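You operate a simulated robot arm through the tools that you are given. There is no shell and no other tool. Be economical: measure what you need, move in short steps, check, and stop when the job is done.

The job below is to be done with a simulated two-armed robot. You get a single attempt, and the scene is never put back.

Task
Steady the long mould, sponge it clean, then push the red plug into its hole.
Fine: steady it for both jobs; wet the yellow sponge on the pad and put it back. What is to be rubbed or washed off counts as gone when no trace of it is left.

Only the result counts: the job must be done as asked and must still hold three seconds after the hand-in. Knocking over, shifting, dropping, spilling or breaking anything else fails it.

Robot
Two 6-joint arms with fingered hands on one trunk, on a base that drives. Base frame: it is fixed to the floor where the robot stands at the start and does not move with it; the origin is under the middle of the robot, x ahead of it, y to its left, z up. Lengths are in mm, angles in rad, forces in N, time in s.
The left shoulder is at the start at [50, 170, 1035], the right one opposite. With the tool pointing down near the work surface each hand reaches from about 500 to 760 mm from the robot's upright axis, wherever it stands, measured 20 degrees to its own side. Places, roughly: drain mould [600, -600, 800]; long mould (14x7x8 cm) [600, -500, 800]; sponge pad [600, 100, 800]. Payload 3.5 kg a hand.
The tool frame of a hand sits at the grasp point between the pads (the TCP): z along the fingers, y along the line on which they close. The tips reach 26 mm beyond it. Largest opening 132 mm; the body of the gripper starts 73 mm behind the TCP. The gripper is a hand of 3 fingers: y runs from the thumb to the fingers, the wrist lies at [0, 0, -234] in the tool frame, and closing takes about 1.5 s.
Orientation is that of the tool frame in the base frame, as a unit quaternion [x, y, z, w]. With the fingers straight down and closing along the base's y, the tool's x points along the base's -x, its y along +y and its z along -z.

Tools
- The arms move only by the tool drive_tool. It takes "left_steps", "right_steps" or both (then of equal length, played together; a hand with none holds still); each is a list of rows, each a list of 6 numbers: the shift along the tool's x, y, z in units of 20 mm (1.0 is 20 mm), then the turn, a rotation vector about the tool's x, y, z in units of 4 degrees (1.0 is 4 degrees). In form: [[tx, ty, tz, wx, wy, wz], ...]. A call has 1 to 10 rows; each row shifts and turns the commanded pose from where the row before left it, along the tool's axes as they then stand. "left_hand" and "right_hand" are, for a hand that has rows, the finger opening in m, from 0 to 0.132, set as the call begins (left out, the last holds). A call with a number of a shift or a turn outside -1 to 1 is refused whole. Rows are played at 5 a second. More than 50 mm and 0.15 rad between two rows, or a gripper value outside its range, and nothing of the call is played. A pose out of reach is approached as far as the arm can. The call stops where the force on the tool passes 40 N (or 10 N more than at its start, if that is more) or the arm is blocked; 0.2 s more then pass. The fingers move at their own pace (about 108 mm/s each) and stop on an object; they squeeze with about 23 N. The grip force told is the motor's: it shows also when the fingers shut on nothing. Time passes only in rows, and 0.2 s behind the last, so rows that do not move let the fingers close. It gives the time, the measured TCP pose, the force on the tool (base axes), the opening and the grip force at its end, in the units of the frame above (readings bear some noise), with the torque about the TCP (base axes, N m) and any sound that the robot's microphone picked up.
- Cameras (640 x 400 px; columns grow to the right, rows downward): "scene" is now at [33.5, -37.6, 1626.1]; the picture's right is [-0.44, -0.90, 0.00], its down [-0.64, 0.32, -0.70] and it looks along [0.63, -0.31, -0.72] (base axes); focal length 254 px, centre (320, 200). "left" rides on the left gripper at [-62, 3, -92] in its tool frame; the picture's right is [-0.05, -1.00, 0.00], its down [0.83, -0.04, -0.56] and it looks along [0.55, -0.03, 0.83] (tool axes); focal length 230 px, centre (320, 200). "right" rides on the right gripper at [62, 3, -92] in its tool frame; the picture's right is [-0.05, 1.00, 0.00], its down [-0.83, -0.04, -0.56] and it looks along [-0.55, -0.03, 0.83] (tool axes); focal length 230 px, centre (320, 200). There is no depth. A picture from a camera that has moved, and an enlarged one, comes with that camera's place and axes in the base frame and with its lens.
- capture(camera): a new picture of that camera. It takes no simulated time.
- slide_trunk(by): slides the trunk up (or, below 0, down) by that many mm; the arms and the scene camera ride with it, the base frame stays. It gives what a move gives, with no picture.
- drive_base(legs): drives the robot by 1 to 6 legs, each [ahead, left, turn to the left] in mm, mm and rad, along the robot's own axes; the way and the turn of a leg run together, so that a leg with both is an arc; at most 1500 mm and 3.142 rad a leg. The arms and the cameras ride along, it lands a little off, and it stops where it bumps. It gives what a move gives.
- curl_fingers(finger1, finger2, thumb_bend, hand): sets how far each is bent, from 0 (flat) to 1 (curled in); at 0.3 the hand is open as for a grip, at 0.7 the pads meet at the TCP. One left out holds its place. A second passes; each finger stops where it meets its share of the squeeze, and holds until it gets a number again. A gripper value or a shape takes the hand back. It gives what a move gives, with no picture; readings hold the bend of each and the force on the fingers (four entries, about 0 where the hand has none), thumb and palm.
- hand_shape(shape, hand): the hand has 3 fingers and takes this shape, open, in about a second: jaw (thumb against the fingers, like two jaws); tri (thumb and two fingers); tip (a fingertip pinch); poke (one finger out to press); point (the index stretched); flat (the hand flat); cup (the hand cupped); fist (a fist). The gripper value then closes the fingers along that shape, each until it touches; the sizes above hold for jaw. It gives what a move gives, with no picture.
- head_to(pan, tilt): turns the head with the scene camera to pan (to the left, within 1.501 rad either way) and tilt (down, from -0.506 to 1.204), counted from straight ahead of the robot. It gives what a move gives.
- close_up(camera, box): a new picture of the part [left, top, right, bottom] of that camera's present view, enlarged. It takes no simulated time.
- job_done(): hands the job in; it is judged then, once.

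Go step by step. Nothing tells you exact positions but the pictures and the camera data: compare them with the known pose of the tool, close in by small moves and look again before you grip or let go. The budget is 120 turns and 108 pictures, counting those below and the enlarged ones. Unless the task says otherwise, let go and move clear before handing in, and close with one line.

The tools are called after "Request:" as name(argument=value, ...) on one line, values as JSON. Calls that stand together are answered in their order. drive_tool: Moves the arms, as the interface text tells. Its arguments: {"type":"object","properties":{"left_steps":{"type":"array","items":{"type":"array","items":{"type":"number"}}},"left_hand":{"type":"number"},"right_steps":{"type":"array","items":{"type":"array","items":{"type":"number"}}},"right_hand":{"type":"number"}},"required":[]} The other tools are called the same way: slide_trunk (by) slides the trunk up or down; hand_shape (shape, hand) gives the hand a shape; curl_fingers (finger1, finger2, thumb_bend, hand) moves the fingers one by one; drive_base (legs) drives the base; head_to (pan, tilt) turns the head that bears the scene camera; capture (camera) takes a picture; close_up (camera, box) takes an enlarged picture of a part of a camera's view; job_done () hands the job in.

At the start:

```text
time_s: 0.0
left_position: [633.7, -71.0, 1112.9]
left_tcp_rot: [0.0, 1.0, 0.0, -0.001]
left_wrist_force: [-0.6, -0.7, -1.0]
left_wrist_torque: [-0.02, 0.03, -0.01]
left_grip_width: 131.9
left_gripper_force: 0.1
left_shape: jaw
left_bend: [0.3, 0.3, 0.3]
left_finger forces: [0.1, 0.0, 0.2, 0.0, 0.1, 0.0]
right_position: [445.1, -501.5, 1107.2]
right_tcp_rot: [0.0, 1.0, 0.0, -0.001]
right_wrist_force: [-0.4, 0.4, 0.1]
right_wrist_torque: [0.02, -0.01, -0.05]
right_grip_width: 131.9
right_gripper_force: 0.1
right_shape: jaw
right_bend: [0.3, 0.3, 0.3]
right_finger forces: [0.0, 0.0, 0.0, 0.1, 0.0, 0.0]
trunk travel left (down, up): [-650.0, 60.0]
robot x, y, heading: [-1.5, -1.9, -0.002]
head pan, tilt: [-0.457, 0.799]
```

scene: 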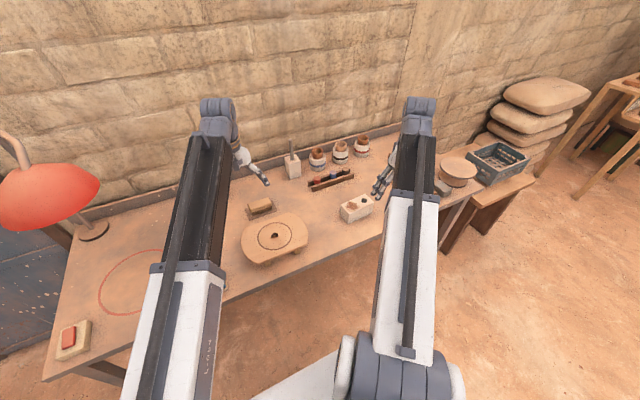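
right: 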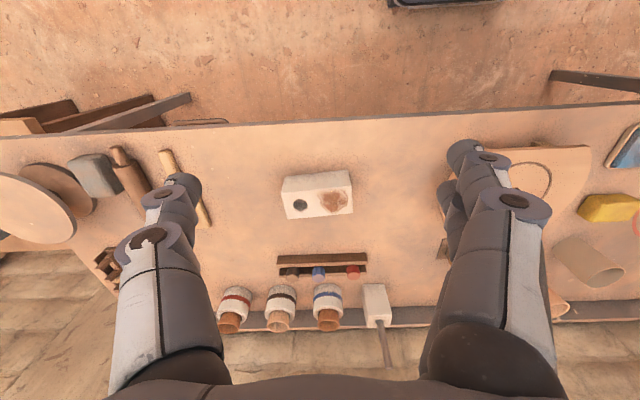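
left: 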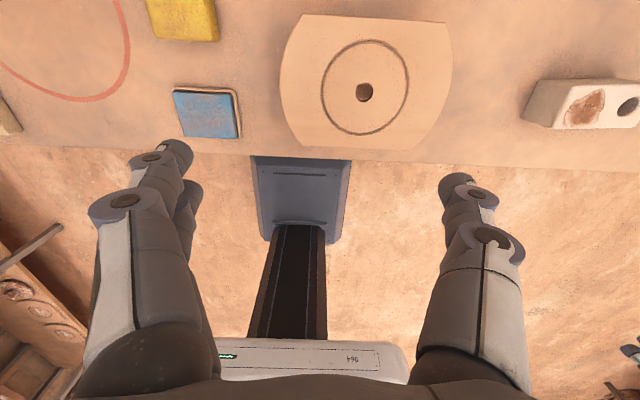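

I see a white mould with a stain and a hole near [615,-510], a rack of plugs behind it, a blue pad near [594,117] and a yellow sponge near [720,120]. I'll take close-ups before I move anything.

Request:
close_up(camera="right", box=[200, 140, 440, 340])

Request:
close_up(camera="left", box=[80, 0, 280, 160])

Request:
close_up(camera="scene", box=[230, 120, 550, 320])

```text
2.00 times, centred on (320, 240) of right
camera zoom: at [383.3, -497.7, 1199.0], right [0.05, 1.0, 0.0], down [0.83, -0.04, 0.56], along [0.55, -0.03, -0.83], focal length 460 px, centre (320, 120)
```

zoom: 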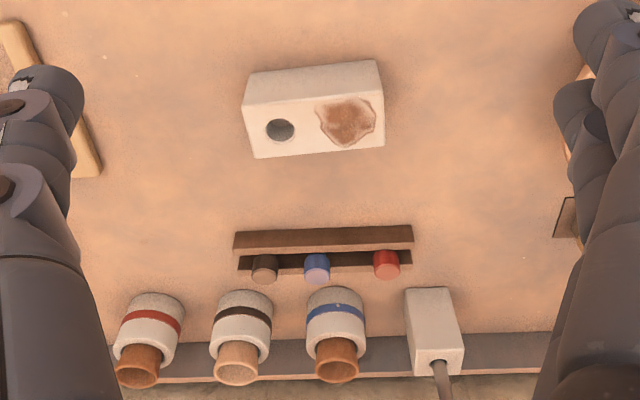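

```text
2.50 times, centred on (180, 80) of left
camera zoom: at [694.8, -67.7, 1206.2], right [0.05, -1.0, 0.0], down [-0.83, -0.04, 0.56], along [-0.55, -0.03, -0.83], focal length 575 px, centre (670, 500)
```

zoom: 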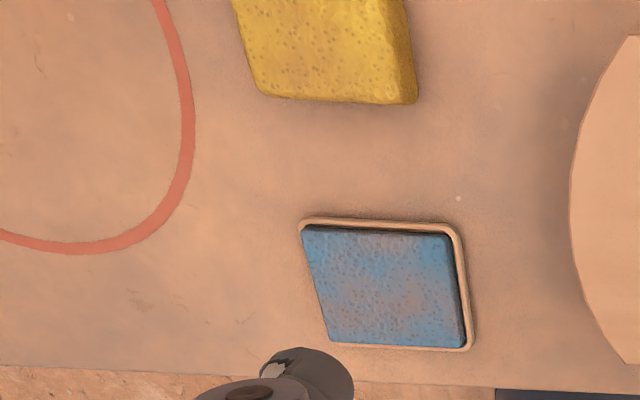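

```text
2.00 times, centred on (390, 220) of scene
camera zoom: at [33.5, -37.6, 1626.1], right [-0.44, -0.9, 0.0], down [-0.64, 0.32, -0.7], along [0.63, -0.31, -0.72], focal length 509 px, centre (180, 160)
```

zoom: 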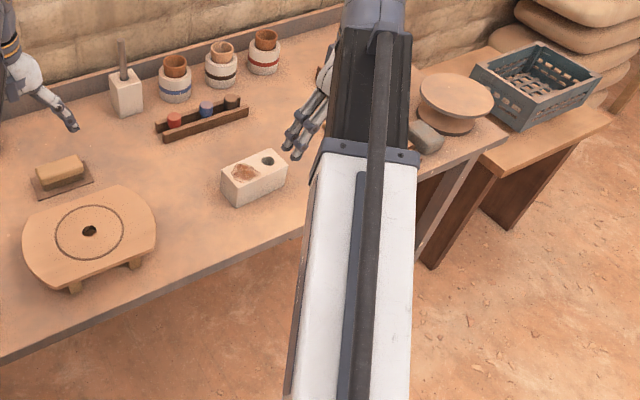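

The next step is to bring the left hand over the yellow sponge and look at it closely.

Request:
drive_tool(left_steps=[[-0.4, 0.96, 0.7, 0, 0, 0], [-0.4, 0.96, 0.7, 0, 0, 0], [-0.4, 0.96, 0.7, 0, 0, 0], [-0.4, 0.96, 0.7, 0, 0, 0], [-0.4, 0.96, 0.7, 0, 0, 0], [-0.4, 0.96, 0.7, 0, 0, 0], [-0.4, 0.96, 0.7, 0, 0, 0], [-0.4, 0.96, 0.7, 0, 0, 0], [-0.4, 0.96, 0.7, 0, 0, 0], [-0.4, 0.96, 0.7, 0, 0, 0]])

Request:
capture(camera="left")

Request:
capture(camera="scene")

```text
time_s: 2.2
left_position: [715.6, 121.1, 974.3]
left_tcp_rot: [0.0, 1.0, 0.001, 0.0]
left_wrist_force: [-0.1, -0.5, -0.5]
left_wrist_torque: [-0.02, 0.03, -0.05]
left_grip_width: 132.0
left_gripper_force: 0.0
left_shape: jaw
left_bend: [0.3, 0.3, 0.3]
left_finger forces: [0.0, 0.1, 0.0, 0.0, 0.0, 0.2]
right_position: [445.0, -500.8, 1107.9]
right_tcp_rot: [0.0, 1.0, 0.0, 0.0]
right_wrist_force: [-0.7, 0.7, -0.7]
right_wrist_torque: [-0.03, 0.0, 0.01]
right_grip_width: 132.0
right_gripper_force: 0.1
right_shape: jaw
right_bend: [0.3, 0.3, 0.3]
right_finger forces: [0.0, 0.0, 0.0, 0.1, 0.1, 0.0]
trunk travel left (down, up): [-650.0, 60.0]
robot x, y, heading: [1.2, -4.0, 0.003]
head pan, tilt: [-0.457, 0.799]
```

```text
101 pictures are left
camera left: at [776.3, 123.8, 1066.5], right [0.05, -1.0, 0.0], down [-0.83, -0.04, 0.56], along [-0.55, -0.03, -0.83], focal length 230 px, centre (320, 200)
```

left: 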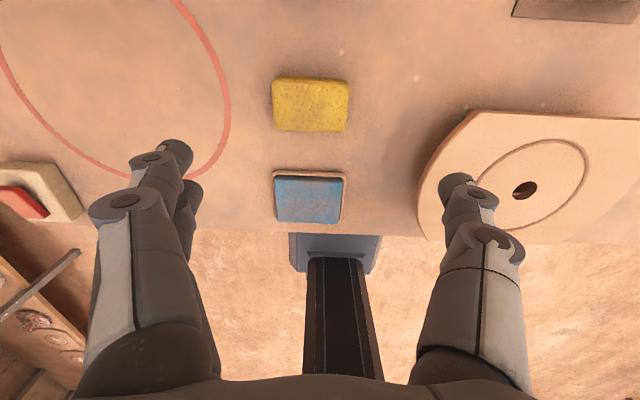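

```text
100 pictures are left
camera scene: at [33.6, -37.4, 1626.1], right [-0.44, -0.9, 0.0], down [-0.64, 0.32, -0.7], along [0.63, -0.31, -0.72], focal length 254 px, centre (320, 200)
```

scene: 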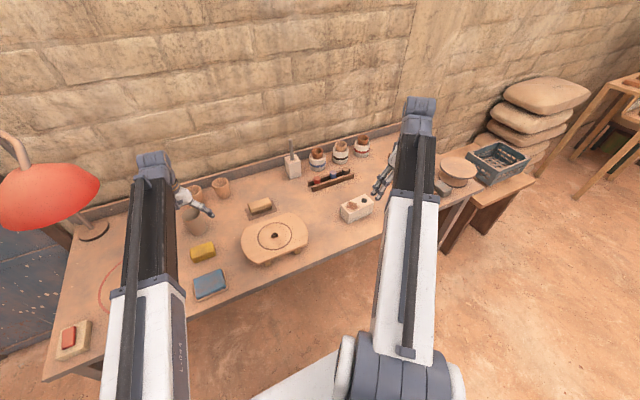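

I put the sponge at about [722,132] with its top near z 787. I'll go down and look again.

Request:
drive_tool(left_steps=[[-0.1, 0.2, 0.9, 0, 0, 0], [-0.1, 0.2, 0.9, 0, 0, 0], [-0.1, 0.2, 0.9, 0, 0, 0], [0, 0, 0.9, 0, 0, 0], [0, 0, 0.9, 0, 0, 0], [0, 0, 0.9, 0, 0, 0]])

Request:
capture(camera="left")

Request:
close_up(camera="scene", box=[140, 200, 300, 300])

```text
time_s: 3.6
left_position: [719.6, 136.0, 865.0]
left_tcp_rot: [0.0, 1.0, 0.0, 0.0]
left_wrist_force: [-0.2, 0.0, 0.5]
left_wrist_torque: [0.02, 0.0, -0.01]
left_grip_width: 132.0
left_gripper_force: 0.0
left_shape: jaw
left_bend: [0.3, 0.3, 0.3]
left_finger forces: [0.0, 0.1, 0.0, 0.1, 0.1, 0.0]
right_position: [445.2, -501.0, 1107.1]
right_tcp_rot: [-0.001, 1.0, 0.0, 0.0]
right_wrist_force: [-0.6, 0.2, 0.4]
right_wrist_torque: [-0.03, -0.02, -0.01]
right_grip_width: 132.0
right_gripper_force: 0.1
right_shape: jaw
right_bend: [0.3, 0.3, 0.3]
right_finger forces: [0.0, 0.1, 0.1, 0.0, 0.0, 0.0]
trunk travel left (down, up): [-650.0, 60.0]
robot x, y, heading: [0.8, -1.2, 0.001]
head pan, tilt: [-0.457, 0.799]
```

```text
99 pictures are left
camera left: at [782.1, 138.6, 958.5], right [0.05, -1.0, 0.0], down [-0.83, -0.04, 0.56], along [-0.55, -0.03, -0.83], focal length 230 px, centre (320, 200)
```

left: 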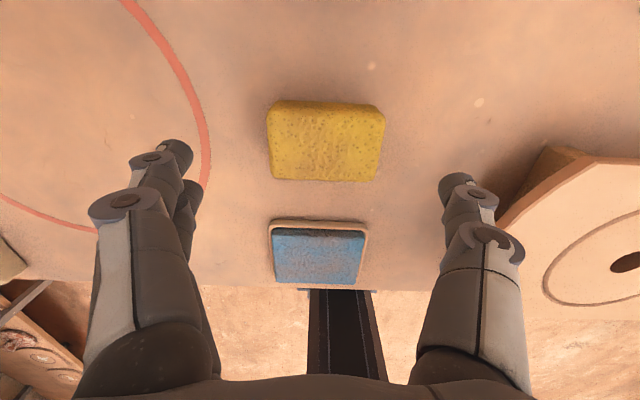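

```text
4.00 times, centred on (220, 250) of scene
camera zoom: at [33.6, -37.5, 1626.1], right [-0.44, -0.9, 0.0], down [-0.64, 0.32, -0.7], along [0.63, -0.31, -0.72], focal length 1017 px, centre (720, 0)
```

zoom: 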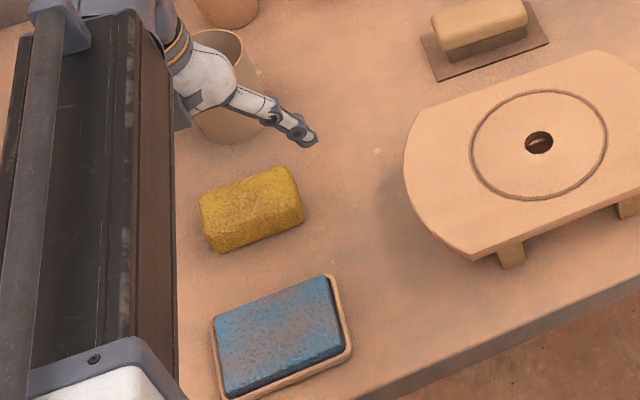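

The sponge top is at z≈794 on a table at about 758, and its centre is near [721,130]. The pad top is at z≈774, near [580,130]. I'll go down to the sponge and grip it high enough that the fingertips stay above its underside.

Request:
drive_tool(left_steps=[[-0.05, -0.1, 0.8, 0, 0, 0], [-0.05, -0.1, 0.8, 0, 0, 0], [0, 0, 0.8, 0, 0, 0], [0, 0, 0.6, 0, 0, 0], [0, 0, 0.5, 0, 0, 0]])

Request:
capture(camera="left")

Request:
close_up(camera="scene", box=[140, 200, 300, 300])

```text
time_s: 4.8
left_position: [721.5, 130.3, 794.5]
left_tcp_rot: [0.0, 1.0, 0.0, 0.0]
left_wrist_force: [-0.3, -0.4, -0.6]
left_wrist_torque: [-0.01, -0.01, 0.0]
left_grip_width: 132.0
left_gripper_force: 0.1
left_shape: jaw
left_bend: [0.3, 0.3, 0.3]
left_finger forces: [0.1, 0.0, 0.1, 0.0, 0.0, 0.1]
right_position: [446.2, -500.6, 1107.1]
right_tcp_rot: [0.0, 1.0, 0.0, 0.001]
right_wrist_force: [-0.2, -0.4, 0.5]
right_wrist_torque: [0.0, 0.0, -0.01]
right_grip_width: 131.8
right_gripper_force: 0.1
right_shape: jaw
right_bend: [0.3, 0.3, 0.3]
right_finger forces: [0.0, 0.0, 0.0, 0.0, 0.1, 0.1]
trunk travel left (down, up): [-650.0, 60.0]
robot x, y, heading: [-1.7, -0.1, 0.002]
head pan, tilt: [-0.457, 0.799]
```

```text
97 pictures are left
camera left: at [781.9, 133.8, 887.0], right [0.05, -1.0, 0.0], down [-0.83, -0.04, 0.56], along [-0.55, -0.03, -0.83], focal length 230 px, centre (320, 200)
```

left: 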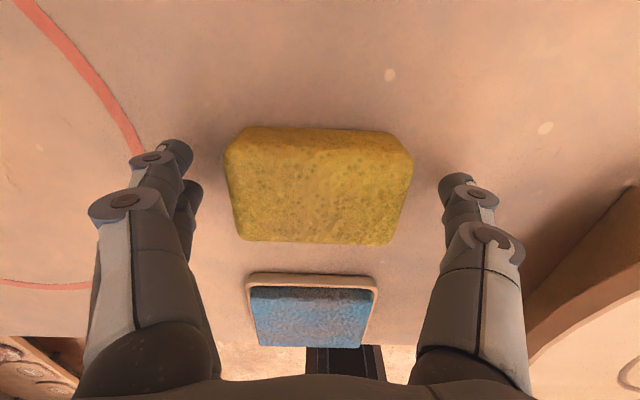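

```text
4.00 times, centred on (220, 250) of scene
camera zoom: at [33.5, -37.6, 1626.1], right [-0.44, -0.9, 0.0], down [-0.64, 0.32, -0.7], along [0.63, -0.31, -0.72], focal length 1017 px, centre (720, 0)
```

zoom: 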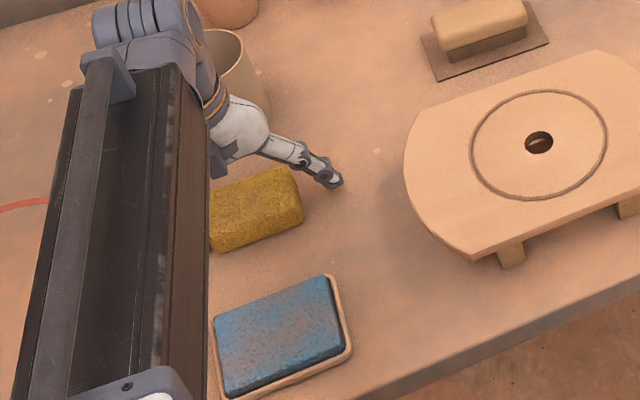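

The sponge lies between the fingers, so I'll close on it.

Request:
drive_tool(left_steps=[[0.2, 0, 0.1, 0, 0, 0], [0, 0, 0, 0, 0, 0], [0, 0, 0, 0, 0, 0], [0, 0, 0, 0, 0, 0], [0, 0, 0, 0, 0, 0], [0, 0, 0, 0, 0, 0], [0, 0, 0, 0, 0, 0], [0, 0, 0, 0, 0, 0]], left_hand=0.04)

Request:
capture(camera="left")

```text
time_s: 6.6
left_position: [717.1, 129.1, 792.3]
left_tcp_rot: [0.0, 1.0, 0.0, 0.0]
left_wrist_force: [0.5, 0.1, 0.7]
left_wrist_torque: [-0.01, -0.02, -0.01]
left_grip_width: 80.2
left_gripper_force: 23.2
left_shape: jaw
left_bend: [0.71, 0.71, 0.71]
left_finger forces: [10.3, 10.2, 0.0, 0.0, 20.7, 0.1]
right_position: [445.8, -500.9, 1107.7]
right_tcp_rot: [0.0, 1.0, 0.001, 0.0]
right_wrist_force: [-0.3, 0.4, -0.1]
right_wrist_torque: [0.01, 0.01, -0.03]
right_grip_width: 132.0
right_gripper_force: 0.0
right_shape: jaw
right_bend: [0.3, 0.3, 0.3]
right_finger forces: [0.0, 0.0, 0.1, 0.0, 0.0, 0.1]
trunk travel left (down, up): [-650.0, 60.0]
robot x, y, heading: [0.1, -0.8, -0.002]
head pan, tilt: [-0.457, 0.799]
```

```text
95 pictures are left
camera left: at [778.6, 133.0, 884.9], right [0.05, -1.0, 0.0], down [-0.83, -0.04, 0.56], along [-0.55, -0.03, -0.83], focal length 230 px, centre (320, 200)
```

left: 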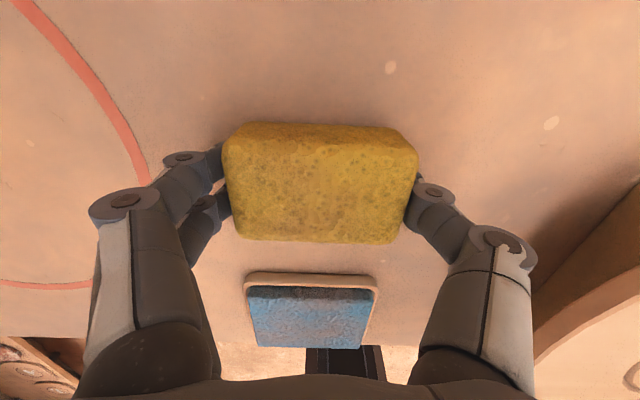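

The sponge is gripped at a width of 80 mm; it rested at TCP [717,129,792]. I'll lift it and carry it over the pad.

Request:
drive_tool(left_steps=[[0, 0, -1, 0, 0, 0], [0, 0, -1, 0, 0, 0], [0, 0, -1, 0, 0, 0], [1, 0, 0, 0, 0, 0], [1, 0, 0, 0, 0, 0], [1, 0, 0, 0, 0, 0], [1, 0, 0, 0, 0, 0], [1, 0, 0, 0, 0, 0], [1, 0, 0, 0, 0, 0], [0.8, 0, 0, 0, 0, 0]])

Request:
capture(camera="left")

Request:
close_up(camera="scene", box=[140, 200, 300, 300])

```text
time_s: 8.8
left_position: [581.4, 128.5, 855.6]
left_tcp_rot: [0.0, 1.0, 0.0, 0.0]
left_wrist_force: [0.7, -0.4, -0.6]
left_wrist_torque: [-0.01, 0.02, 0.01]
left_grip_width: 80.2
left_gripper_force: 22.7
left_shape: jaw
left_bend: [0.71, 0.71, 0.71]
left_finger forces: [10.4, 10.3, 0.1, 0.0, 20.9, 0.0]
right_position: [445.4, -501.0, 1107.8]
right_tcp_rot: [0.0, 1.0, 0.0, 0.0]
right_wrist_force: [-0.4, -0.7, 0.1]
right_wrist_torque: [-0.02, -0.05, 0.0]
right_grip_width: 132.0
right_gripper_force: 0.0
right_shape: jaw
right_bend: [0.3, 0.3, 0.3]
right_finger forces: [0.0, 0.0, 0.0, 0.1, 0.0, 0.1]
trunk travel left (down, up): [-650.0, 60.0]
robot x, y, heading: [-0.9, 2.6, -0.003]
head pan, tilt: [-0.457, 0.799]
```

```text
94 pictures are left
camera left: at [642.9, 132.1, 948.0], right [0.05, -1.0, 0.0], down [-0.83, -0.04, 0.56], along [-0.55, -0.03, -0.83], focal length 230 px, centre (320, 200)
```

left: 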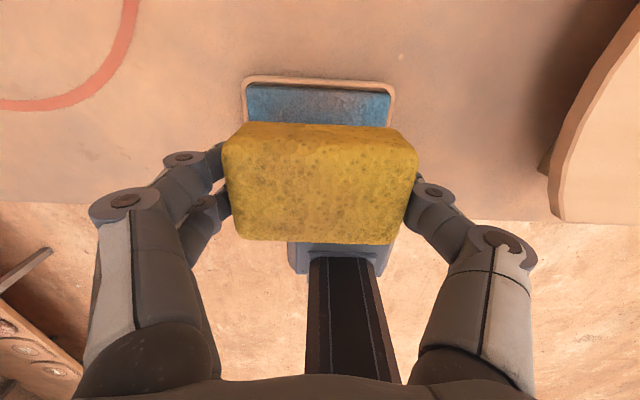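

```text
4.00 times, centred on (220, 250) of scene
camera zoom: at [33.4, -37.6, 1626.1], right [-0.44, -0.9, 0.0], down [-0.64, 0.32, -0.7], along [0.63, -0.31, -0.72], focal length 1017 px, centre (720, 0)
```

zoom: 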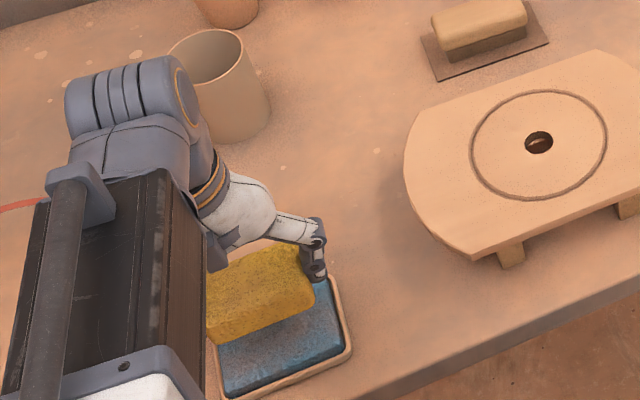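

The sponge is over the pad. I'll lower it until I feel a light press.

Request:
drive_tool(left_steps=[[0, 0, 0.8, 0, 0, 0], [0, 0, 0.8, 0, 0, 0], [0, 0, 0.3, 0, 0, 0], [0, 0, 0.2, 0, 0, 0], [0, 0, 0.2, 0, 0, 0]])

```text
time_s: 10.0
left_position: [581.2, 129.8, 811.5]
left_tcp_rot: [0.0, 1.0, 0.0, 0.004]
left_wrist_force: [1.5, 0.1, 35.6]
left_wrist_torque: [0.07, 0.0, 0.03]
left_grip_width: 79.1
left_gripper_force: 23.4
left_shape: jaw
left_bend: [0.72, 0.72, 0.72]
left_finger forces: [12.0, 12.0, 0.0, 0.0, 24.1, 0.1]
right_position: [443.0, -500.1, 1108.7]
right_tcp_rot: [0.0, 1.0, 0.0, 0.001]
right_wrist_force: [-0.2, 0.4, -0.5]
right_wrist_torque: [0.0, 0.01, 0.04]
right_grip_width: 131.7
right_gripper_force: 0.0
right_shape: jaw
right_bend: [0.3, 0.3, 0.3]
right_finger forces: [0.1, 0.1, 0.0, 0.0, 0.0, 0.1]
trunk travel left (down, up): [-650.0, 60.0]
robot x, y, heading: [0.3, -2.2, 0.001]
head pan, tilt: [-0.457, 0.799]
```

The sponge is pressing on the pad at about 35 N. I'll hold it there briefly, ease off, lift and look.

Request:
drive_tool(left_steps=[[0, 0, -0.1, 0, 0, 0], [0, 0, 0, 0, 0, 0], [0, 0, 0, 0, 0, 0], [0, 0, 0, 0, 0, 0], [0, 0, 0, 0, 0, 0], [0, 0, 0, 0, 0, 0], [0, 0, -0.9, 0, 0, 0], [0, 0, -1, 0, 0, 0], [0, 0, -1, 0, 0, 0], [0, 0, -1, 0, 0, 0]])

Request:
capture(camera="left")

Request:
close_up(camera="scene", box=[140, 200, 300, 300])

```text
time_s: 12.2
left_position: [580.2, 130.0, 887.8]
left_tcp_rot: [0.0, 1.0, 0.0, -0.001]
left_wrist_force: [0.1, 0.4, -0.3]
left_wrist_torque: [0.04, 0.03, -0.05]
left_grip_width: 79.2
left_gripper_force: 22.7
left_shape: jaw
left_bend: [0.72, 0.72, 0.72]
left_finger forces: [11.0, 11.1, 0.0, 0.0, 22.0, 0.0]
right_position: [445.2, -500.5, 1107.5]
right_tcp_rot: [0.0, 1.0, 0.0, 0.0]
right_wrist_force: [0.8, -0.1, 0.5]
right_wrist_torque: [-0.01, -0.02, 0.03]
right_grip_width: 132.0
right_gripper_force: 0.1
right_shape: jaw
right_bend: [0.3, 0.3, 0.3]
right_finger forces: [0.1, 0.0, 0.0, 0.0, 0.1, 0.1]
trunk travel left (down, up): [-650.0, 60.0]
robot x, y, heading: [-2.3, 1.5, 0.004]
head pan, tilt: [-0.457, 0.799]
```

```text
92 pictures are left
camera left: at [642.1, 132.4, 979.1], right [0.05, -1.0, 0.0], down [-0.83, -0.04, 0.56], along [-0.55, -0.03, -0.83], focal length 230 px, centre (320, 200)
```

left: 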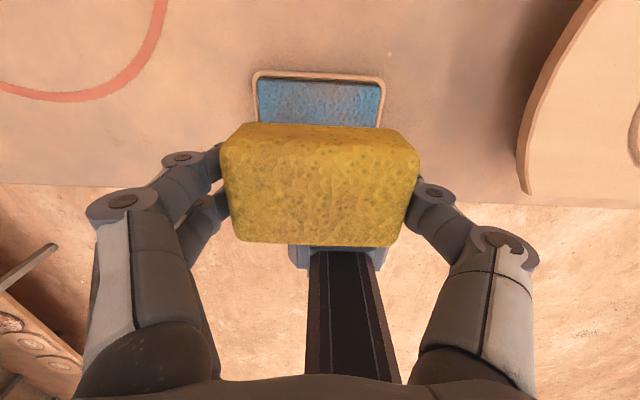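

```text
4.00 times, centred on (220, 250) of scene
camera zoom: at [33.4, -37.6, 1626.1], right [-0.44, -0.9, 0.0], down [-0.64, 0.32, -0.7], along [0.63, -0.31, -0.72], focal length 1017 px, centre (720, 0)
```

zoom: 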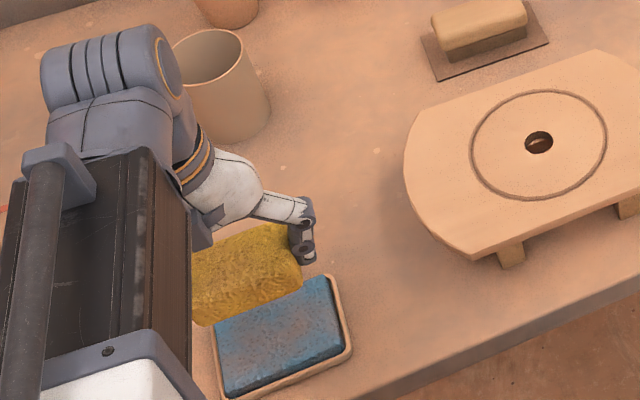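

The sponge is wetted. I'll raise the left hand and drive the robot to the right so it stands in front of the mould.

Request:
drive_tool(left_steps=[[0, 0, -1, 0, 0, 0], [0, 0, -1, 0, 0, 0], [0, 0, -1, 0, 0, 0], [0, 0, -1, 0, 0, 0], [0, 0, -1, 0, 0, 0], [0, 0, -1, 0, 0, 0]])

Request:
drive_base(legs=[[0, -480, 0]])

Request:
head_to(pan=0.0, tilt=0.85)

Request:
capture(camera="scene")

Request:
capture(camera="left")

```text
time_s: 13.6
left_position: [579.9, 127.9, 1006.6]
left_tcp_rot: [0.0, 1.0, 0.0, -0.001]
left_wrist_force: [0.2, -0.2, -0.5]
left_wrist_torque: [-0.01, -0.04, 0.01]
left_grip_width: 79.0
left_gripper_force: 22.5
left_shape: jaw
left_bend: [0.72, 0.72, 0.72]
left_finger forces: [11.0, 11.0, 0.0, 0.0, 22.1, 0.0]
right_position: [444.7, -500.2, 1107.5]
right_tcp_rot: [0.0, 1.0, 0.0, 0.0]
right_wrist_force: [-0.1, 0.2, -0.4]
right_wrist_torque: [-0.01, 0.0, -0.02]
right_grip_width: 132.0
right_gripper_force: 0.2
right_shape: jaw
right_bend: [0.3, 0.3, 0.3]
right_finger forces: [0.0, 0.0, 0.0, 0.0, 0.0, 0.0]
trunk travel left (down, up): [-650.0, 60.0]
robot x, y, heading: [-1.6, 2.4, 0.002]
head pan, tilt: [-0.457, 0.799]
```

```text
time_s: 16.4
left_position: [579.8, -355.3, 1006.3]
left_tcp_rot: [0.002, 1.0, -0.001, 0.0]
left_wrist_force: [-1.1, -0.5, -0.3]
left_wrist_torque: [0.01, 0.0, 0.0]
left_grip_width: 79.1
left_gripper_force: 22.9
left_shape: jaw
left_bend: [0.72, 0.72, 0.72]
left_finger forces: [11.0, 11.1, 0.1, 0.0, 22.0, 0.0]
right_position: [442.7, -982.7, 1107.0]
right_tcp_rot: [0.003, 1.0, 0.001, 0.001]
right_wrist_force: [-0.6, -0.2, -0.2]
right_wrist_torque: [0.02, -0.01, 0.02]
right_grip_width: 132.0
right_gripper_force: 0.1
right_shape: jaw
right_bend: [0.3, 0.3, 0.3]
right_finger forces: [0.1, 0.0, 0.0, 0.1, 0.1, 0.1]
trunk travel left (down, up): [-650.0, 60.0]
robot x, y, heading: [4.0, -480.7, -0.002]
head pan, tilt: [-0.457, 0.799]
```

```text
time_s: 17.4
left_position: [577.8, -355.2, 1006.3]
left_tcp_rot: [0.003, 1.0, -0.001, 0.0]
left_wrist_force: [0.3, -0.1, -0.7]
left_wrist_torque: [0.02, 0.0, 0.01]
left_grip_width: 79.4
left_gripper_force: 22.9
left_shape: jaw
left_bend: [0.72, 0.72, 0.72]
left_finger forces: [11.1, 11.0, 0.1, 0.1, 22.1, 0.0]
right_position: [441.8, -983.7, 1106.5]
right_tcp_rot: [0.002, 1.0, 0.001, 0.0]
right_wrist_force: [-0.3, -0.8, 0.4]
right_wrist_torque: [0.0, 0.02, -0.02]
right_grip_width: 131.8
right_gripper_force: 0.2
right_shape: jaw
right_bend: [0.3, 0.3, 0.3]
right_finger forces: [0.0, 0.0, 0.0, 0.0, 0.0, 0.0]
trunk travel left (down, up): [-650.0, 60.0]
robot x, y, heading: [-3.6, -477.8, -0.008]
head pan, tilt: [0.0, 0.85]
```

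```text
90 pictures are left
camera scene: at [38.3, -482.4, 1622.1], right [-0.01, -1.0, 0.0], down [-0.75, 0.0, -0.66], along [0.66, 0.0, -0.75], focal length 254 px, centre (320, 200)
```

scene: 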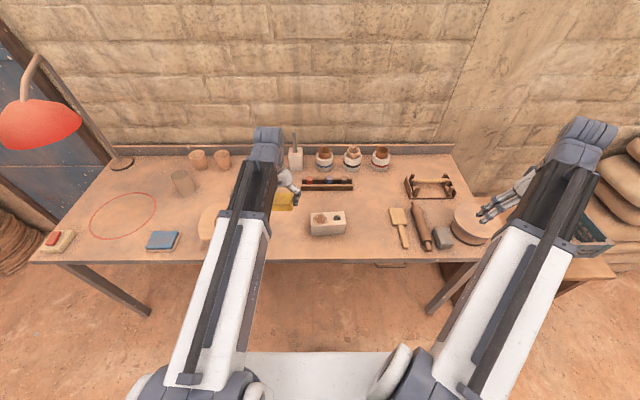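

```text
89 pictures are left
camera left: at [640.7, -351.6, 1098.9], right [0.05, -1.0, 0.0], down [-0.83, -0.04, 0.56], along [-0.55, -0.03, -0.83], focal length 230 px, centre (320, 200)
```

left: 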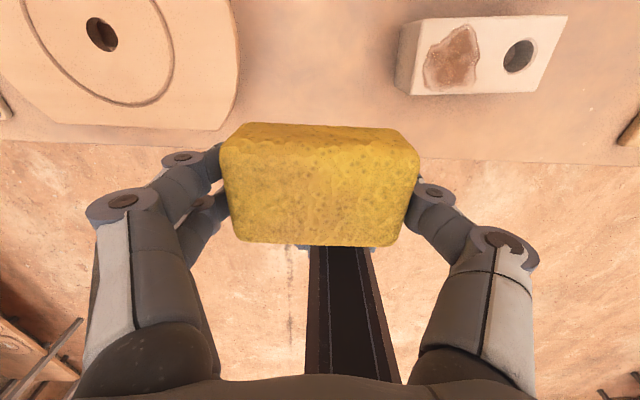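

The mould is in front of the robot now. I'll zoom in on it, and on the plugs.

Request:
close_up(camera="scene", box=[272, 180, 384, 250])

Request:
close_up(camera="scene", box=[280, 140, 500, 260])

```text
5.71 times, centred on (328, 215) of scene
camera zoom: at [38.3, -482.4, 1622.1], right [-0.01, -1.0, 0.0], down [-0.75, 0.0, -0.66], along [0.66, 0.0, -0.75], focal length 1453 px, centre (274, 114)
```

zoom: 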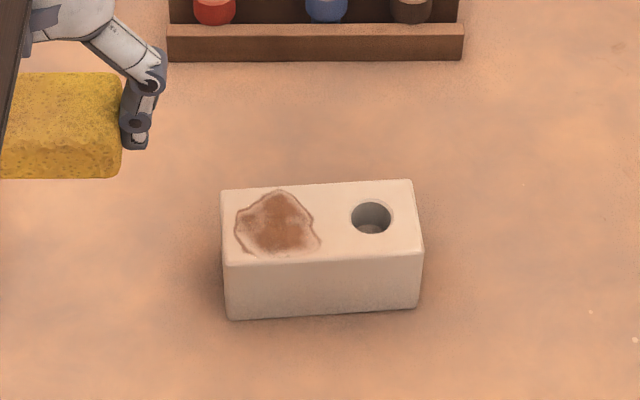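

```text
2.91 times, centred on (390, 200) of scene
camera zoom: at [38.3, -482.4, 1622.1], right [-0.01, -1.0, 0.0], down [-0.75, 0.0, -0.66], along [0.66, 0.0, -0.75], focal length 740 px, centre (116, 200)
```

zoom: 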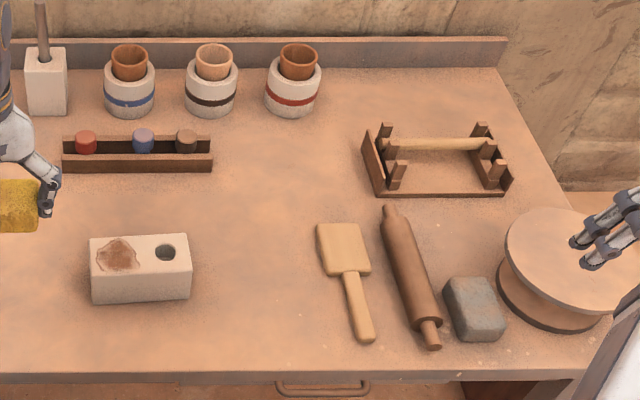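

The mould top is at z≈835 with its centre near [633,-513] and a yaw of about 4°. The hole is near [639,-547] and the stain near [632,-485]. I'll bring the right hand round to pinch the mould's right end across x, tilted out of the way.

Request:
drive_tool(right_steps=[[-0.46, 0.7, 0.5, 0, 0, 1], [-0.41, 0.73, 0.5, 0, 0, 1], [-0.358, 0.757, 0.5, 0, 0, 1], [-0.304, 0.78, 0.5, 0, 0, 1], [-0.249, 0.8, 0.5, 0, 0, 1], [-0.193, 0.815, 0.5, 0, 0, 1], [-0.136, 0.827, 0.5, 0, 0, 1], [-0.077, 0.834, 0.5, 0, 0, 1], [-0.019, 0.837, 0.5, 0, 0, 1], [0.039, 0.837, 0.5, 0, 0, 1]])

Request:
drive_tool(right_steps=[[0.098, 0.832, 0.5, 0, 0, 1], [0.155, 0.823, 0.5, 0, 0, 1], [0.212, 0.81, 0.5, 0, 0, 1], [0.268, 0.794, 0.5, 0, 0, 1], [0.323, 0.773, 0.5, 0, 0, 1], [0.376, 0.748, 0.5, 0, 0, 1], [0.428, 0.72, 0.5, 0, 0, 1], [0.477, 0.689, 0.5, 0, 0, 1], [0.524, 0.654, 0.5, 0, 0, 1], [0.568, 0.616, 0.5, 0, 0, 1]])

Request:
drive_tool(right_steps=[[0.61, 0.575, 0.5, 0, 0, 1], [0.648, 0.53, 0.5, 0, 0, 0.5], [0, 0, 0, 0, 1, 0], [0, 0, 0, 0, 1, 0], [0, 0, 0, 0, 1, 0], [0, 0, 0, 0, 1, 0], [0, 0, 0, 0, 1, 0], [0, 0, 0, 0, 1, 0], [0, 0, 0, 0, 1, 0], [0, 0, 0, 0, 1, 0]])

Request:
drive_tool(right_steps=[[0, 0, 0, 0, 1, 0], [0, 0, 0, 0, 1, 0], [0, 0, 0, 0, 1, 0], [0, 0, 0, 0, 1, 0], [0, 0, 0, 0, 1, 0], [0, 0, 0, 0, 1, 0]])

Request:
capture(camera="right")

Request:
capture(camera="scene")

```text
time_s: 19.6
left_position: [579.0, -353.6, 1006.7]
left_tcp_rot: [0.002, 1.0, 0.001, 0.0]
left_wrist_force: [0.0, -0.1, -0.6]
left_wrist_torque: [-0.01, 0.01, 0.01]
left_grip_width: 79.1
left_gripper_force: 23.1
left_shape: jaw
left_bend: [0.72, 0.72, 0.72]
left_finger forces: [11.0, 11.0, 0.0, 0.0, 22.2, 0.1]
right_position: [536.2, -843.3, 1005.7]
right_tcp_rot: [0.344, 0.939, 0.0, 0.001]
right_wrist_force: [0.1, -0.1, -0.5]
right_wrist_torque: [0.0, 0.02, -0.02]
right_grip_width: 131.9
right_gripper_force: 0.0
right_shape: jaw
right_bend: [0.3, 0.3, 0.3]
right_finger forces: [0.0, 0.0, 0.0, 0.0, 0.1, 0.0]
trunk travel left (down, up): [-650.0, 60.0]
robot x, y, heading: [-4.9, -477.4, -0.003]
head pan, tilt: [0.0, 0.85]
```

```text
time_s: 21.8
left_position: [578.9, -354.3, 1006.8]
left_tcp_rot: [0.002, 1.0, 0.0, 0.0]
left_wrist_force: [-0.2, 0.9, 0.1]
left_wrist_torque: [0.01, -0.01, -0.03]
left_grip_width: 79.0
left_gripper_force: 23.2
left_shape: jaw
left_bend: [0.72, 0.72, 0.72]
left_finger forces: [11.0, 11.0, 0.0, 0.0, 22.1, 0.0]
right_position: [627.8, -703.7, 907.9]
right_tcp_rot: [0.644, 0.765, 0.0, 0.0]
right_wrist_force: [0.2, 0.4, 0.6]
right_wrist_torque: [-0.02, 0.02, -0.01]
right_grip_width: 132.1
right_gripper_force: 0.1
right_shape: jaw
right_bend: [0.3, 0.3, 0.3]
right_finger forces: [0.1, 0.0, 0.0, 0.1, 0.0, 0.0]
trunk travel left (down, up): [-650.0, 60.0]
robot x, y, heading: [0.0, -479.5, -0.01]
head pan, tilt: [0.0, 0.85]
```

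```text
time_s: 24.0
left_position: [577.8, -354.2, 1006.2]
left_tcp_rot: [0.002, 1.0, 0.0, 0.0]
left_wrist_force: [-1.4, 0.6, -0.3]
left_wrist_torque: [-0.02, 0.0, 0.04]
left_grip_width: 79.0
left_gripper_force: 23.4
left_shape: jaw
left_bend: [0.72, 0.72, 0.72]
left_finger forces: [11.0, 11.0, 0.1, 0.1, 22.1, 0.0]
right_position: [645.0, -676.6, 887.7]
right_tcp_rot: [0.657, 0.702, 0.188, -0.201]
right_wrist_force: [-0.1, -1.8, -0.3]
right_wrist_torque: [-0.01, -0.01, 0.0]
right_grip_width: 131.9
right_gripper_force: 0.1
right_shape: jaw
right_bend: [0.3, 0.3, 0.3]
right_finger forces: [0.0, 0.0, 0.0, 0.1, 0.0, 0.0]
trunk travel left (down, up): [-650.0, 60.0]
robot x, y, heading: [-2.8, -481.1, -0.002]
head pan, tilt: [0.0, 0.85]
```

```text
time_s: 25.4
left_position: [579.8, -354.8, 1005.7]
left_tcp_rot: [0.002, 1.0, 0.0, -0.001]
left_wrist_force: [0.3, -0.3, -0.2]
left_wrist_torque: [-0.01, -0.03, 0.03]
left_grip_width: 79.2
left_gripper_force: 22.7
left_shape: jaw
left_bend: [0.72, 0.72, 0.72]
left_finger forces: [11.0, 11.0, 0.1, 0.1, 22.1, 0.0]
right_position: [644.4, -675.4, 885.5]
right_tcp_rot: [0.603, 0.644, 0.321, -0.343]
right_wrist_force: [-0.3, -0.4, -0.2]
right_wrist_torque: [0.0, -0.01, -0.01]
right_grip_width: 132.1
right_gripper_force: 0.1
right_shape: jaw
right_bend: [0.3, 0.3, 0.3]
right_finger forces: [0.0, 0.1, 0.1, 0.0, 0.1, 0.0]
trunk travel left (down, up): [-650.0, 60.0]
robot x, y, heading: [2.2, -480.0, -0.0]
head pan, tilt: [0.0, 0.85]
```

```text
86 pictures are left
camera right: at [651.1, -718.0, 988.9], right [1.0, 0.04, -0.04], down [0.02, -0.93, -0.38], along [-0.05, 0.38, -0.92], focal length 230 px, centre (320, 200)
```

right: 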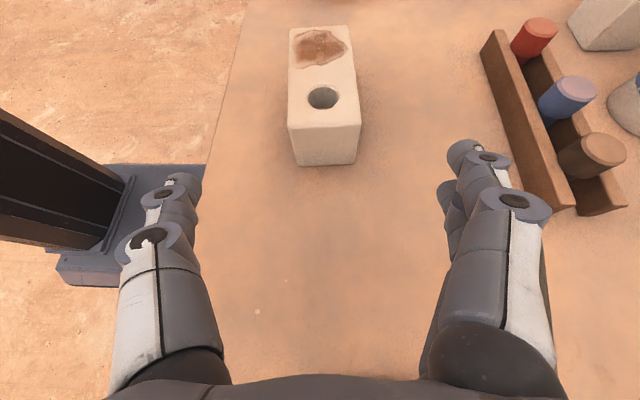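

```text
85 pictures are left
camera scene: at [38.3, -482.4, 1622.1], right [0.0, -1.0, 0.0], down [-0.75, 0.0, -0.66], along [0.66, 0.0, -0.75], focal length 254 px, centre (320, 200)
```

scene: 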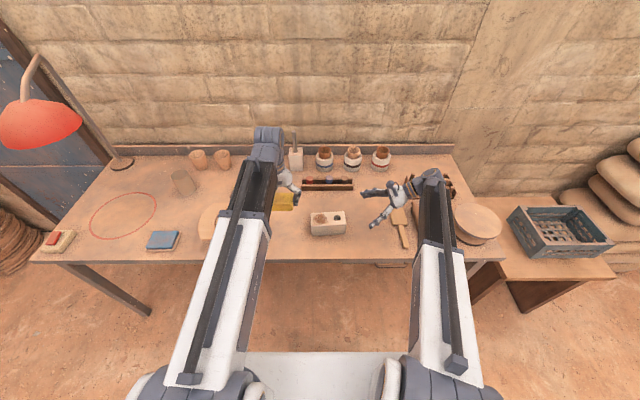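

The right hand is lined up with the mould's end. I'll advance it partway and re-check.

Request:
drive_tool(right_steps=[[0, 0.05, 1, 0, 0, 0], [0, 0.05, 1, 0, 0, 0], [0, 0.05, 1, 0, 0, 0], [0, 0, 1, 0, 0, 0]])

Request:
capture(camera="right")

Request:
close_up(camera="scene", box=[290, 160, 450, 260])

```text
time_s: 26.4
left_position: [579.3, -354.2, 1006.1]
left_tcp_rot: [0.002, 1.0, 0.0, 0.0]
left_wrist_force: [0.4, -0.6, -0.7]
left_wrist_torque: [0.02, -0.01, 0.0]
left_grip_width: 79.0
left_gripper_force: 22.9
left_shape: jaw
left_bend: [0.72, 0.72, 0.72]
left_finger forces: [11.1, 11.1, 0.0, 0.1, 22.1, 0.1]
right_position: [644.0, -607.7, 842.8]
right_tcp_rot: [0.604, 0.644, 0.321, -0.343]
right_wrist_force: [0.1, 0.0, -0.2]
right_wrist_torque: [-0.01, -0.01, 0.01]
right_grip_width: 131.6
right_gripper_force: 0.2
right_shape: jaw
right_bend: [0.3, 0.3, 0.3]
right_finger forces: [0.0, 0.1, 0.1, 0.1, 0.0, 0.0]
trunk travel left (down, up): [-650.0, 60.0]
robot x, y, heading: [-0.7, -477.8, -0.01]
head pan, tilt: [0.0, 0.85]
```

```text
84 pictures are left
camera right: at [649.7, -649.8, 945.1], right [1.0, 0.04, -0.04], down [0.02, -0.93, -0.38], along [-0.05, 0.38, -0.92], focal length 230 px, centre (320, 200)
```

right: 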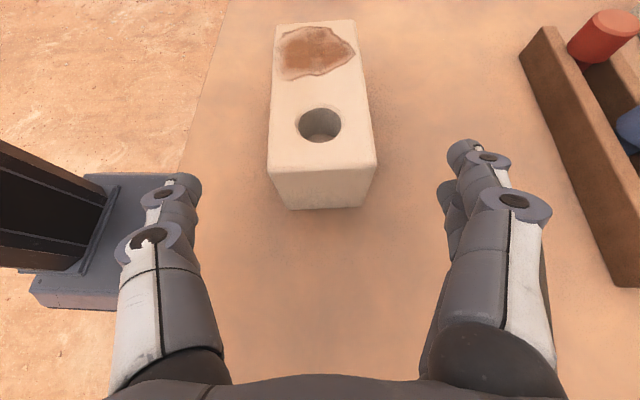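

```text
4.00 times, centred on (370, 210) of scene
camera zoom: at [38.3, -482.2, 1622.1], right [0.0, -1.0, 0.0], down [-0.75, 0.0, -0.66], along [0.66, 0.0, -0.75], focal length 1017 px, centre (120, 160)
```

zoom: 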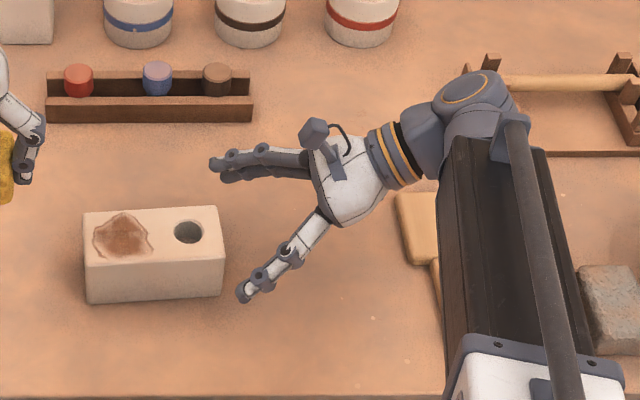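

The alignment is good, with the mould about 2 mm off centre. I'll move in and close on the end of the mould.

Request:
drive_tool(right_steps=[[-0.075, 0.05, 0.81, 0, 0, 0], [-0.075, 0.05, 0.81, 0, 0, 0], [-0.075, 0.0, 0.81, 0, 0, 0]])

Request:
capture(camera="right")

Request:
close_up(camera="scene", box=[290, 160, 450, 260])

```text
time_s: 27.2
left_position: [578.6, -354.3, 1006.6]
left_tcp_rot: [0.003, 1.0, 0.0, 0.0]
left_wrist_force: [-0.6, -0.1, -0.7]
left_wrist_torque: [0.01, 0.0, -0.02]
left_grip_width: 79.4
left_gripper_force: 22.6
left_shape: jaw
left_bend: [0.72, 0.72, 0.72]
left_finger forces: [11.0, 11.0, 0.0, 0.0, 22.1, 0.0]
right_position: [644.7, -569.6, 814.3]
right_tcp_rot: [0.603, 0.645, 0.32, -0.343]
right_wrist_force: [-0.7, 0.7, 0.0]
right_wrist_torque: [0.02, 0.02, -0.03]
right_grip_width: 131.9
right_gripper_force: 0.0
right_shape: jaw
right_bend: [0.3, 0.3, 0.3]
right_finger forces: [0.0, 0.0, 0.0, 0.1, 0.1, 0.1]
trunk travel left (down, up): [-650.0, 60.0]
robot x, y, heading: [-0.2, -478.4, -0.003]
head pan, tilt: [0.0, 0.85]
```

```text
82 pictures are left
camera right: at [650.8, -612.2, 914.9], right [1.0, 0.04, -0.04], down [0.02, -0.93, -0.38], along [-0.05, 0.38, -0.92], focal length 230 px, centre (320, 200)
```

right: 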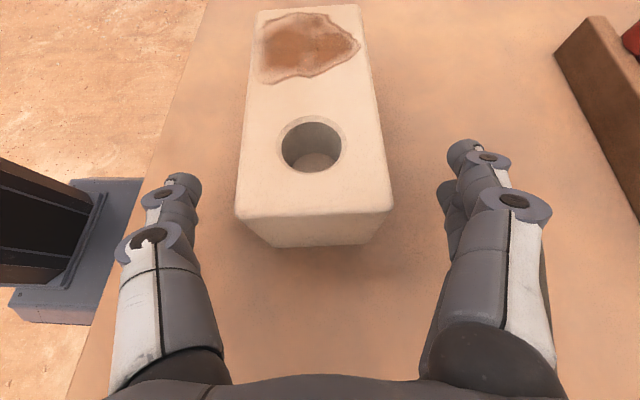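

```text
4.00 times, centred on (370, 210) of scene
camera zoom: at [38.3, -482.3, 1622.1], right [0.0, -1.0, 0.0], down [-0.75, 0.0, -0.66], along [0.66, 0.0, -0.75], focal length 1017 px, centre (120, 160)
```

zoom: 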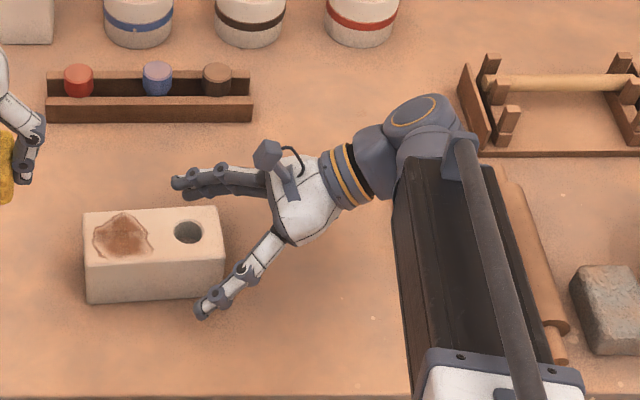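

The hand is centred to within 2 mm, so I'll close on the mould.

Request:
drive_tool(right_steps=[[0, -0.1, 0, 0, 0, 0], [0, 0, 0, 0, 0, 0], [0, 0, 0, 0, 0, 0], [0, 0, 0, 0, 0, 0], [0, 0, 0, 0, 0, 0], [0, 0, 0, 0, 0, 0], [0, 0, 0, 0, 0, 0], [0, 0, 0, 0, 0, 0]], right_hand=0.04)

Request:
capture(camera="right")

Request:
close_up(camera="scene", box=[290, 160, 450, 260])

```text
time_s: 29.0
left_position: [580.1, -353.9, 1006.0]
left_tcp_rot: [0.003, 1.0, 0.0, 0.0]
left_wrist_force: [0.2, -0.7, -0.7]
left_wrist_torque: [-0.03, 0.03, 0.03]
left_grip_width: 79.1
left_gripper_force: 23.3
left_shape: jaw
left_bend: [0.72, 0.72, 0.72]
left_finger forces: [11.0, 11.0, 0.0, 0.0, 22.1, 0.1]
right_position: [643.2, -571.1, 813.6]
right_tcp_rot: [0.604, 0.644, 0.321, -0.343]
right_wrist_force: [0.0, -0.5, 0.6]
right_wrist_torque: [0.0, 0.02, 0.11]
right_grip_width: 58.0
right_gripper_force: 23.1
right_shape: jaw
right_bend: [0.73, 0.73, 0.7]
right_finger forces: [10.5, 10.5, 0.1, 0.0, 19.2, 0.1]
trunk travel left (down, up): [-650.0, 60.0]
robot x, y, heading: [-0.7, -482.1, 0.001]
head pan, tilt: [0.0, 0.85]
```

```text
80 pictures are left
camera right: at [648.2, -613.1, 915.4], right [1.0, 0.04, -0.04], down [0.02, -0.93, -0.38], along [-0.05, 0.38, -0.92], focal length 230 px, centre (320, 200)
```

right: 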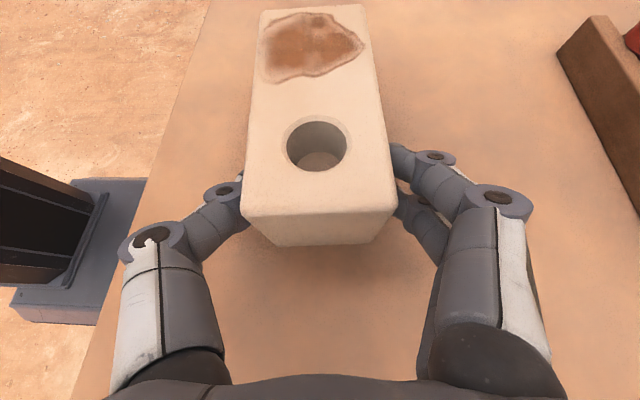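

```text
4.00 times, centred on (370, 210) of scene
camera zoom: at [38.3, -482.3, 1622.1], right [0.0, -1.0, 0.0], down [-0.75, 0.0, -0.66], along [0.66, 0.0, -0.75], focal length 1017 px, centre (120, 160)
```

zoom: 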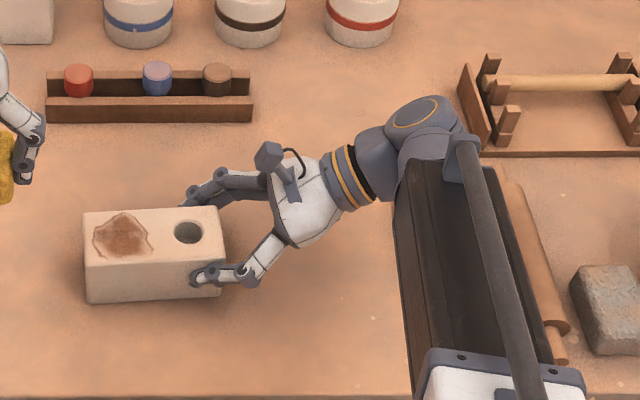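

The mould is held. I'll bring the sponge above the stain.

Request:
drive_tool(left_steps=[[-0.37, -0.93, 0.6, 0, 0, 0], [-0.37, -0.93, 0.6, 0, 0, 0], [-0.37, -0.93, 0.6, 0, 0, 0], [-0.37, -0.93, 0.6, 0, 0, 0], [-0.37, -0.93, 0.6, 0, 0, 0], [-0.37, -0.93, 0.6, 0, 0, 0], [-0.37, -0.93, 0.6, 0, 0, 0], [0, 0, 0.6, 0, 0, 0]])

Request:
close_up(camera="scene", box=[240, 160, 400, 260])

Request:
capture(camera="right")

```text
time_s: 30.8
left_position: [632.0, -485.6, 909.1]
left_tcp_rot: [0.003, 1.0, 0.0, 0.0]
left_wrist_force: [0.0, 0.8, -0.4]
left_wrist_torque: [-0.01, 0.02, -0.03]
left_grip_width: 79.2
left_gripper_force: 22.7
left_shape: jaw
left_bend: [0.72, 0.72, 0.72]
left_finger forces: [10.9, 10.9, 0.1, 0.0, 22.1, 0.0]
right_position: [642.1, -571.8, 812.0]
right_tcp_rot: [0.604, 0.644, 0.321, -0.342]
right_wrist_force: [-0.2, 0.8, 1.1]
right_wrist_torque: [0.03, 0.07, 0.04]
right_grip_width: 57.4
right_gripper_force: 22.6
right_shape: jaw
right_bend: [0.73, 0.73, 0.7]
right_finger forces: [10.6, 10.5, 0.1, 0.0, 19.7, 0.0]
trunk travel left (down, up): [-650.0, 60.0]
robot x, y, heading: [-0.5, -481.9, -0.008]
head pan, tilt: [0.0, 0.85]
```

```text
4.00 times, centred on (320, 210) of scene
camera zoom: at [38.3, -482.4, 1622.1], right [0.0, -1.0, 0.0], down [-0.75, 0.0, -0.66], along [0.66, 0.0, -0.75], focal length 1017 px, centre (320, 160)
```

zoom: 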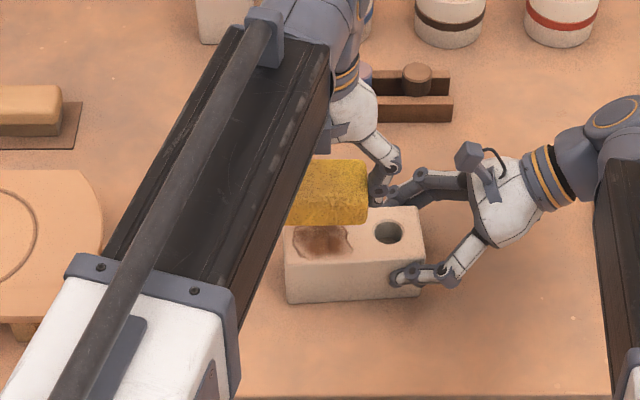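

```text
77 pictures are left
camera right: at [648.2, -613.1, 915.4], right [1.0, 0.04, -0.04], down [0.02, -0.93, -0.38], along [-0.05, 0.38, -0.92], focal length 230 px, centre (320, 200)
```

right: 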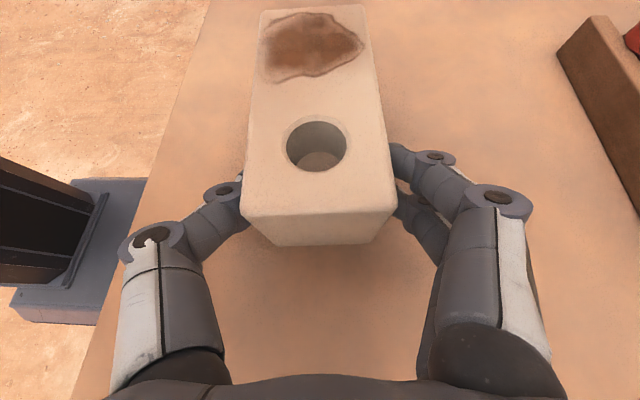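

The sponge is over the stain. I'll lower it onto the mould in small steps.

Request:
drive_tool(left_steps=[[0, 0.1, 0.7, 0, 0, 0], [0, 0.1, 0.6, 0, 0, 0], [0, 0, 0.2, 0, 0, 0], [0, 0, 0.15, 0, 0, 0], [0, 0, 0.15, 0, 0, 0]])

```text
time_s: 32.0
left_position: [630.9, -481.2, 874.6]
left_tcp_rot: [0.003, 1.0, 0.001, 0.0]
left_wrist_force: [0.3, -0.7, -0.1]
left_wrist_torque: [0.0, 0.01, 0.03]
left_grip_width: 79.3
left_gripper_force: 23.2
left_shape: jaw
left_bend: [0.72, 0.72, 0.72]
left_finger forces: [11.0, 11.1, 0.0, 0.1, 22.0, 0.1]
right_position: [642.2, -570.3, 813.6]
right_tcp_rot: [0.603, 0.644, 0.322, -0.343]
right_wrist_force: [0.3, -0.8, 0.1]
right_wrist_torque: [-0.01, 0.05, 0.05]
right_grip_width: 57.3
right_gripper_force: 23.2
right_shape: jaw
right_bend: [0.73, 0.73, 0.7]
right_finger forces: [10.5, 10.5, 0.0, 0.0, 19.9, 0.0]
trunk travel left (down, up): [-650.0, 60.0]
robot x, y, heading: [-2.2, -476.6, -0.007]
head pan, tilt: [0.0, 0.85]
```

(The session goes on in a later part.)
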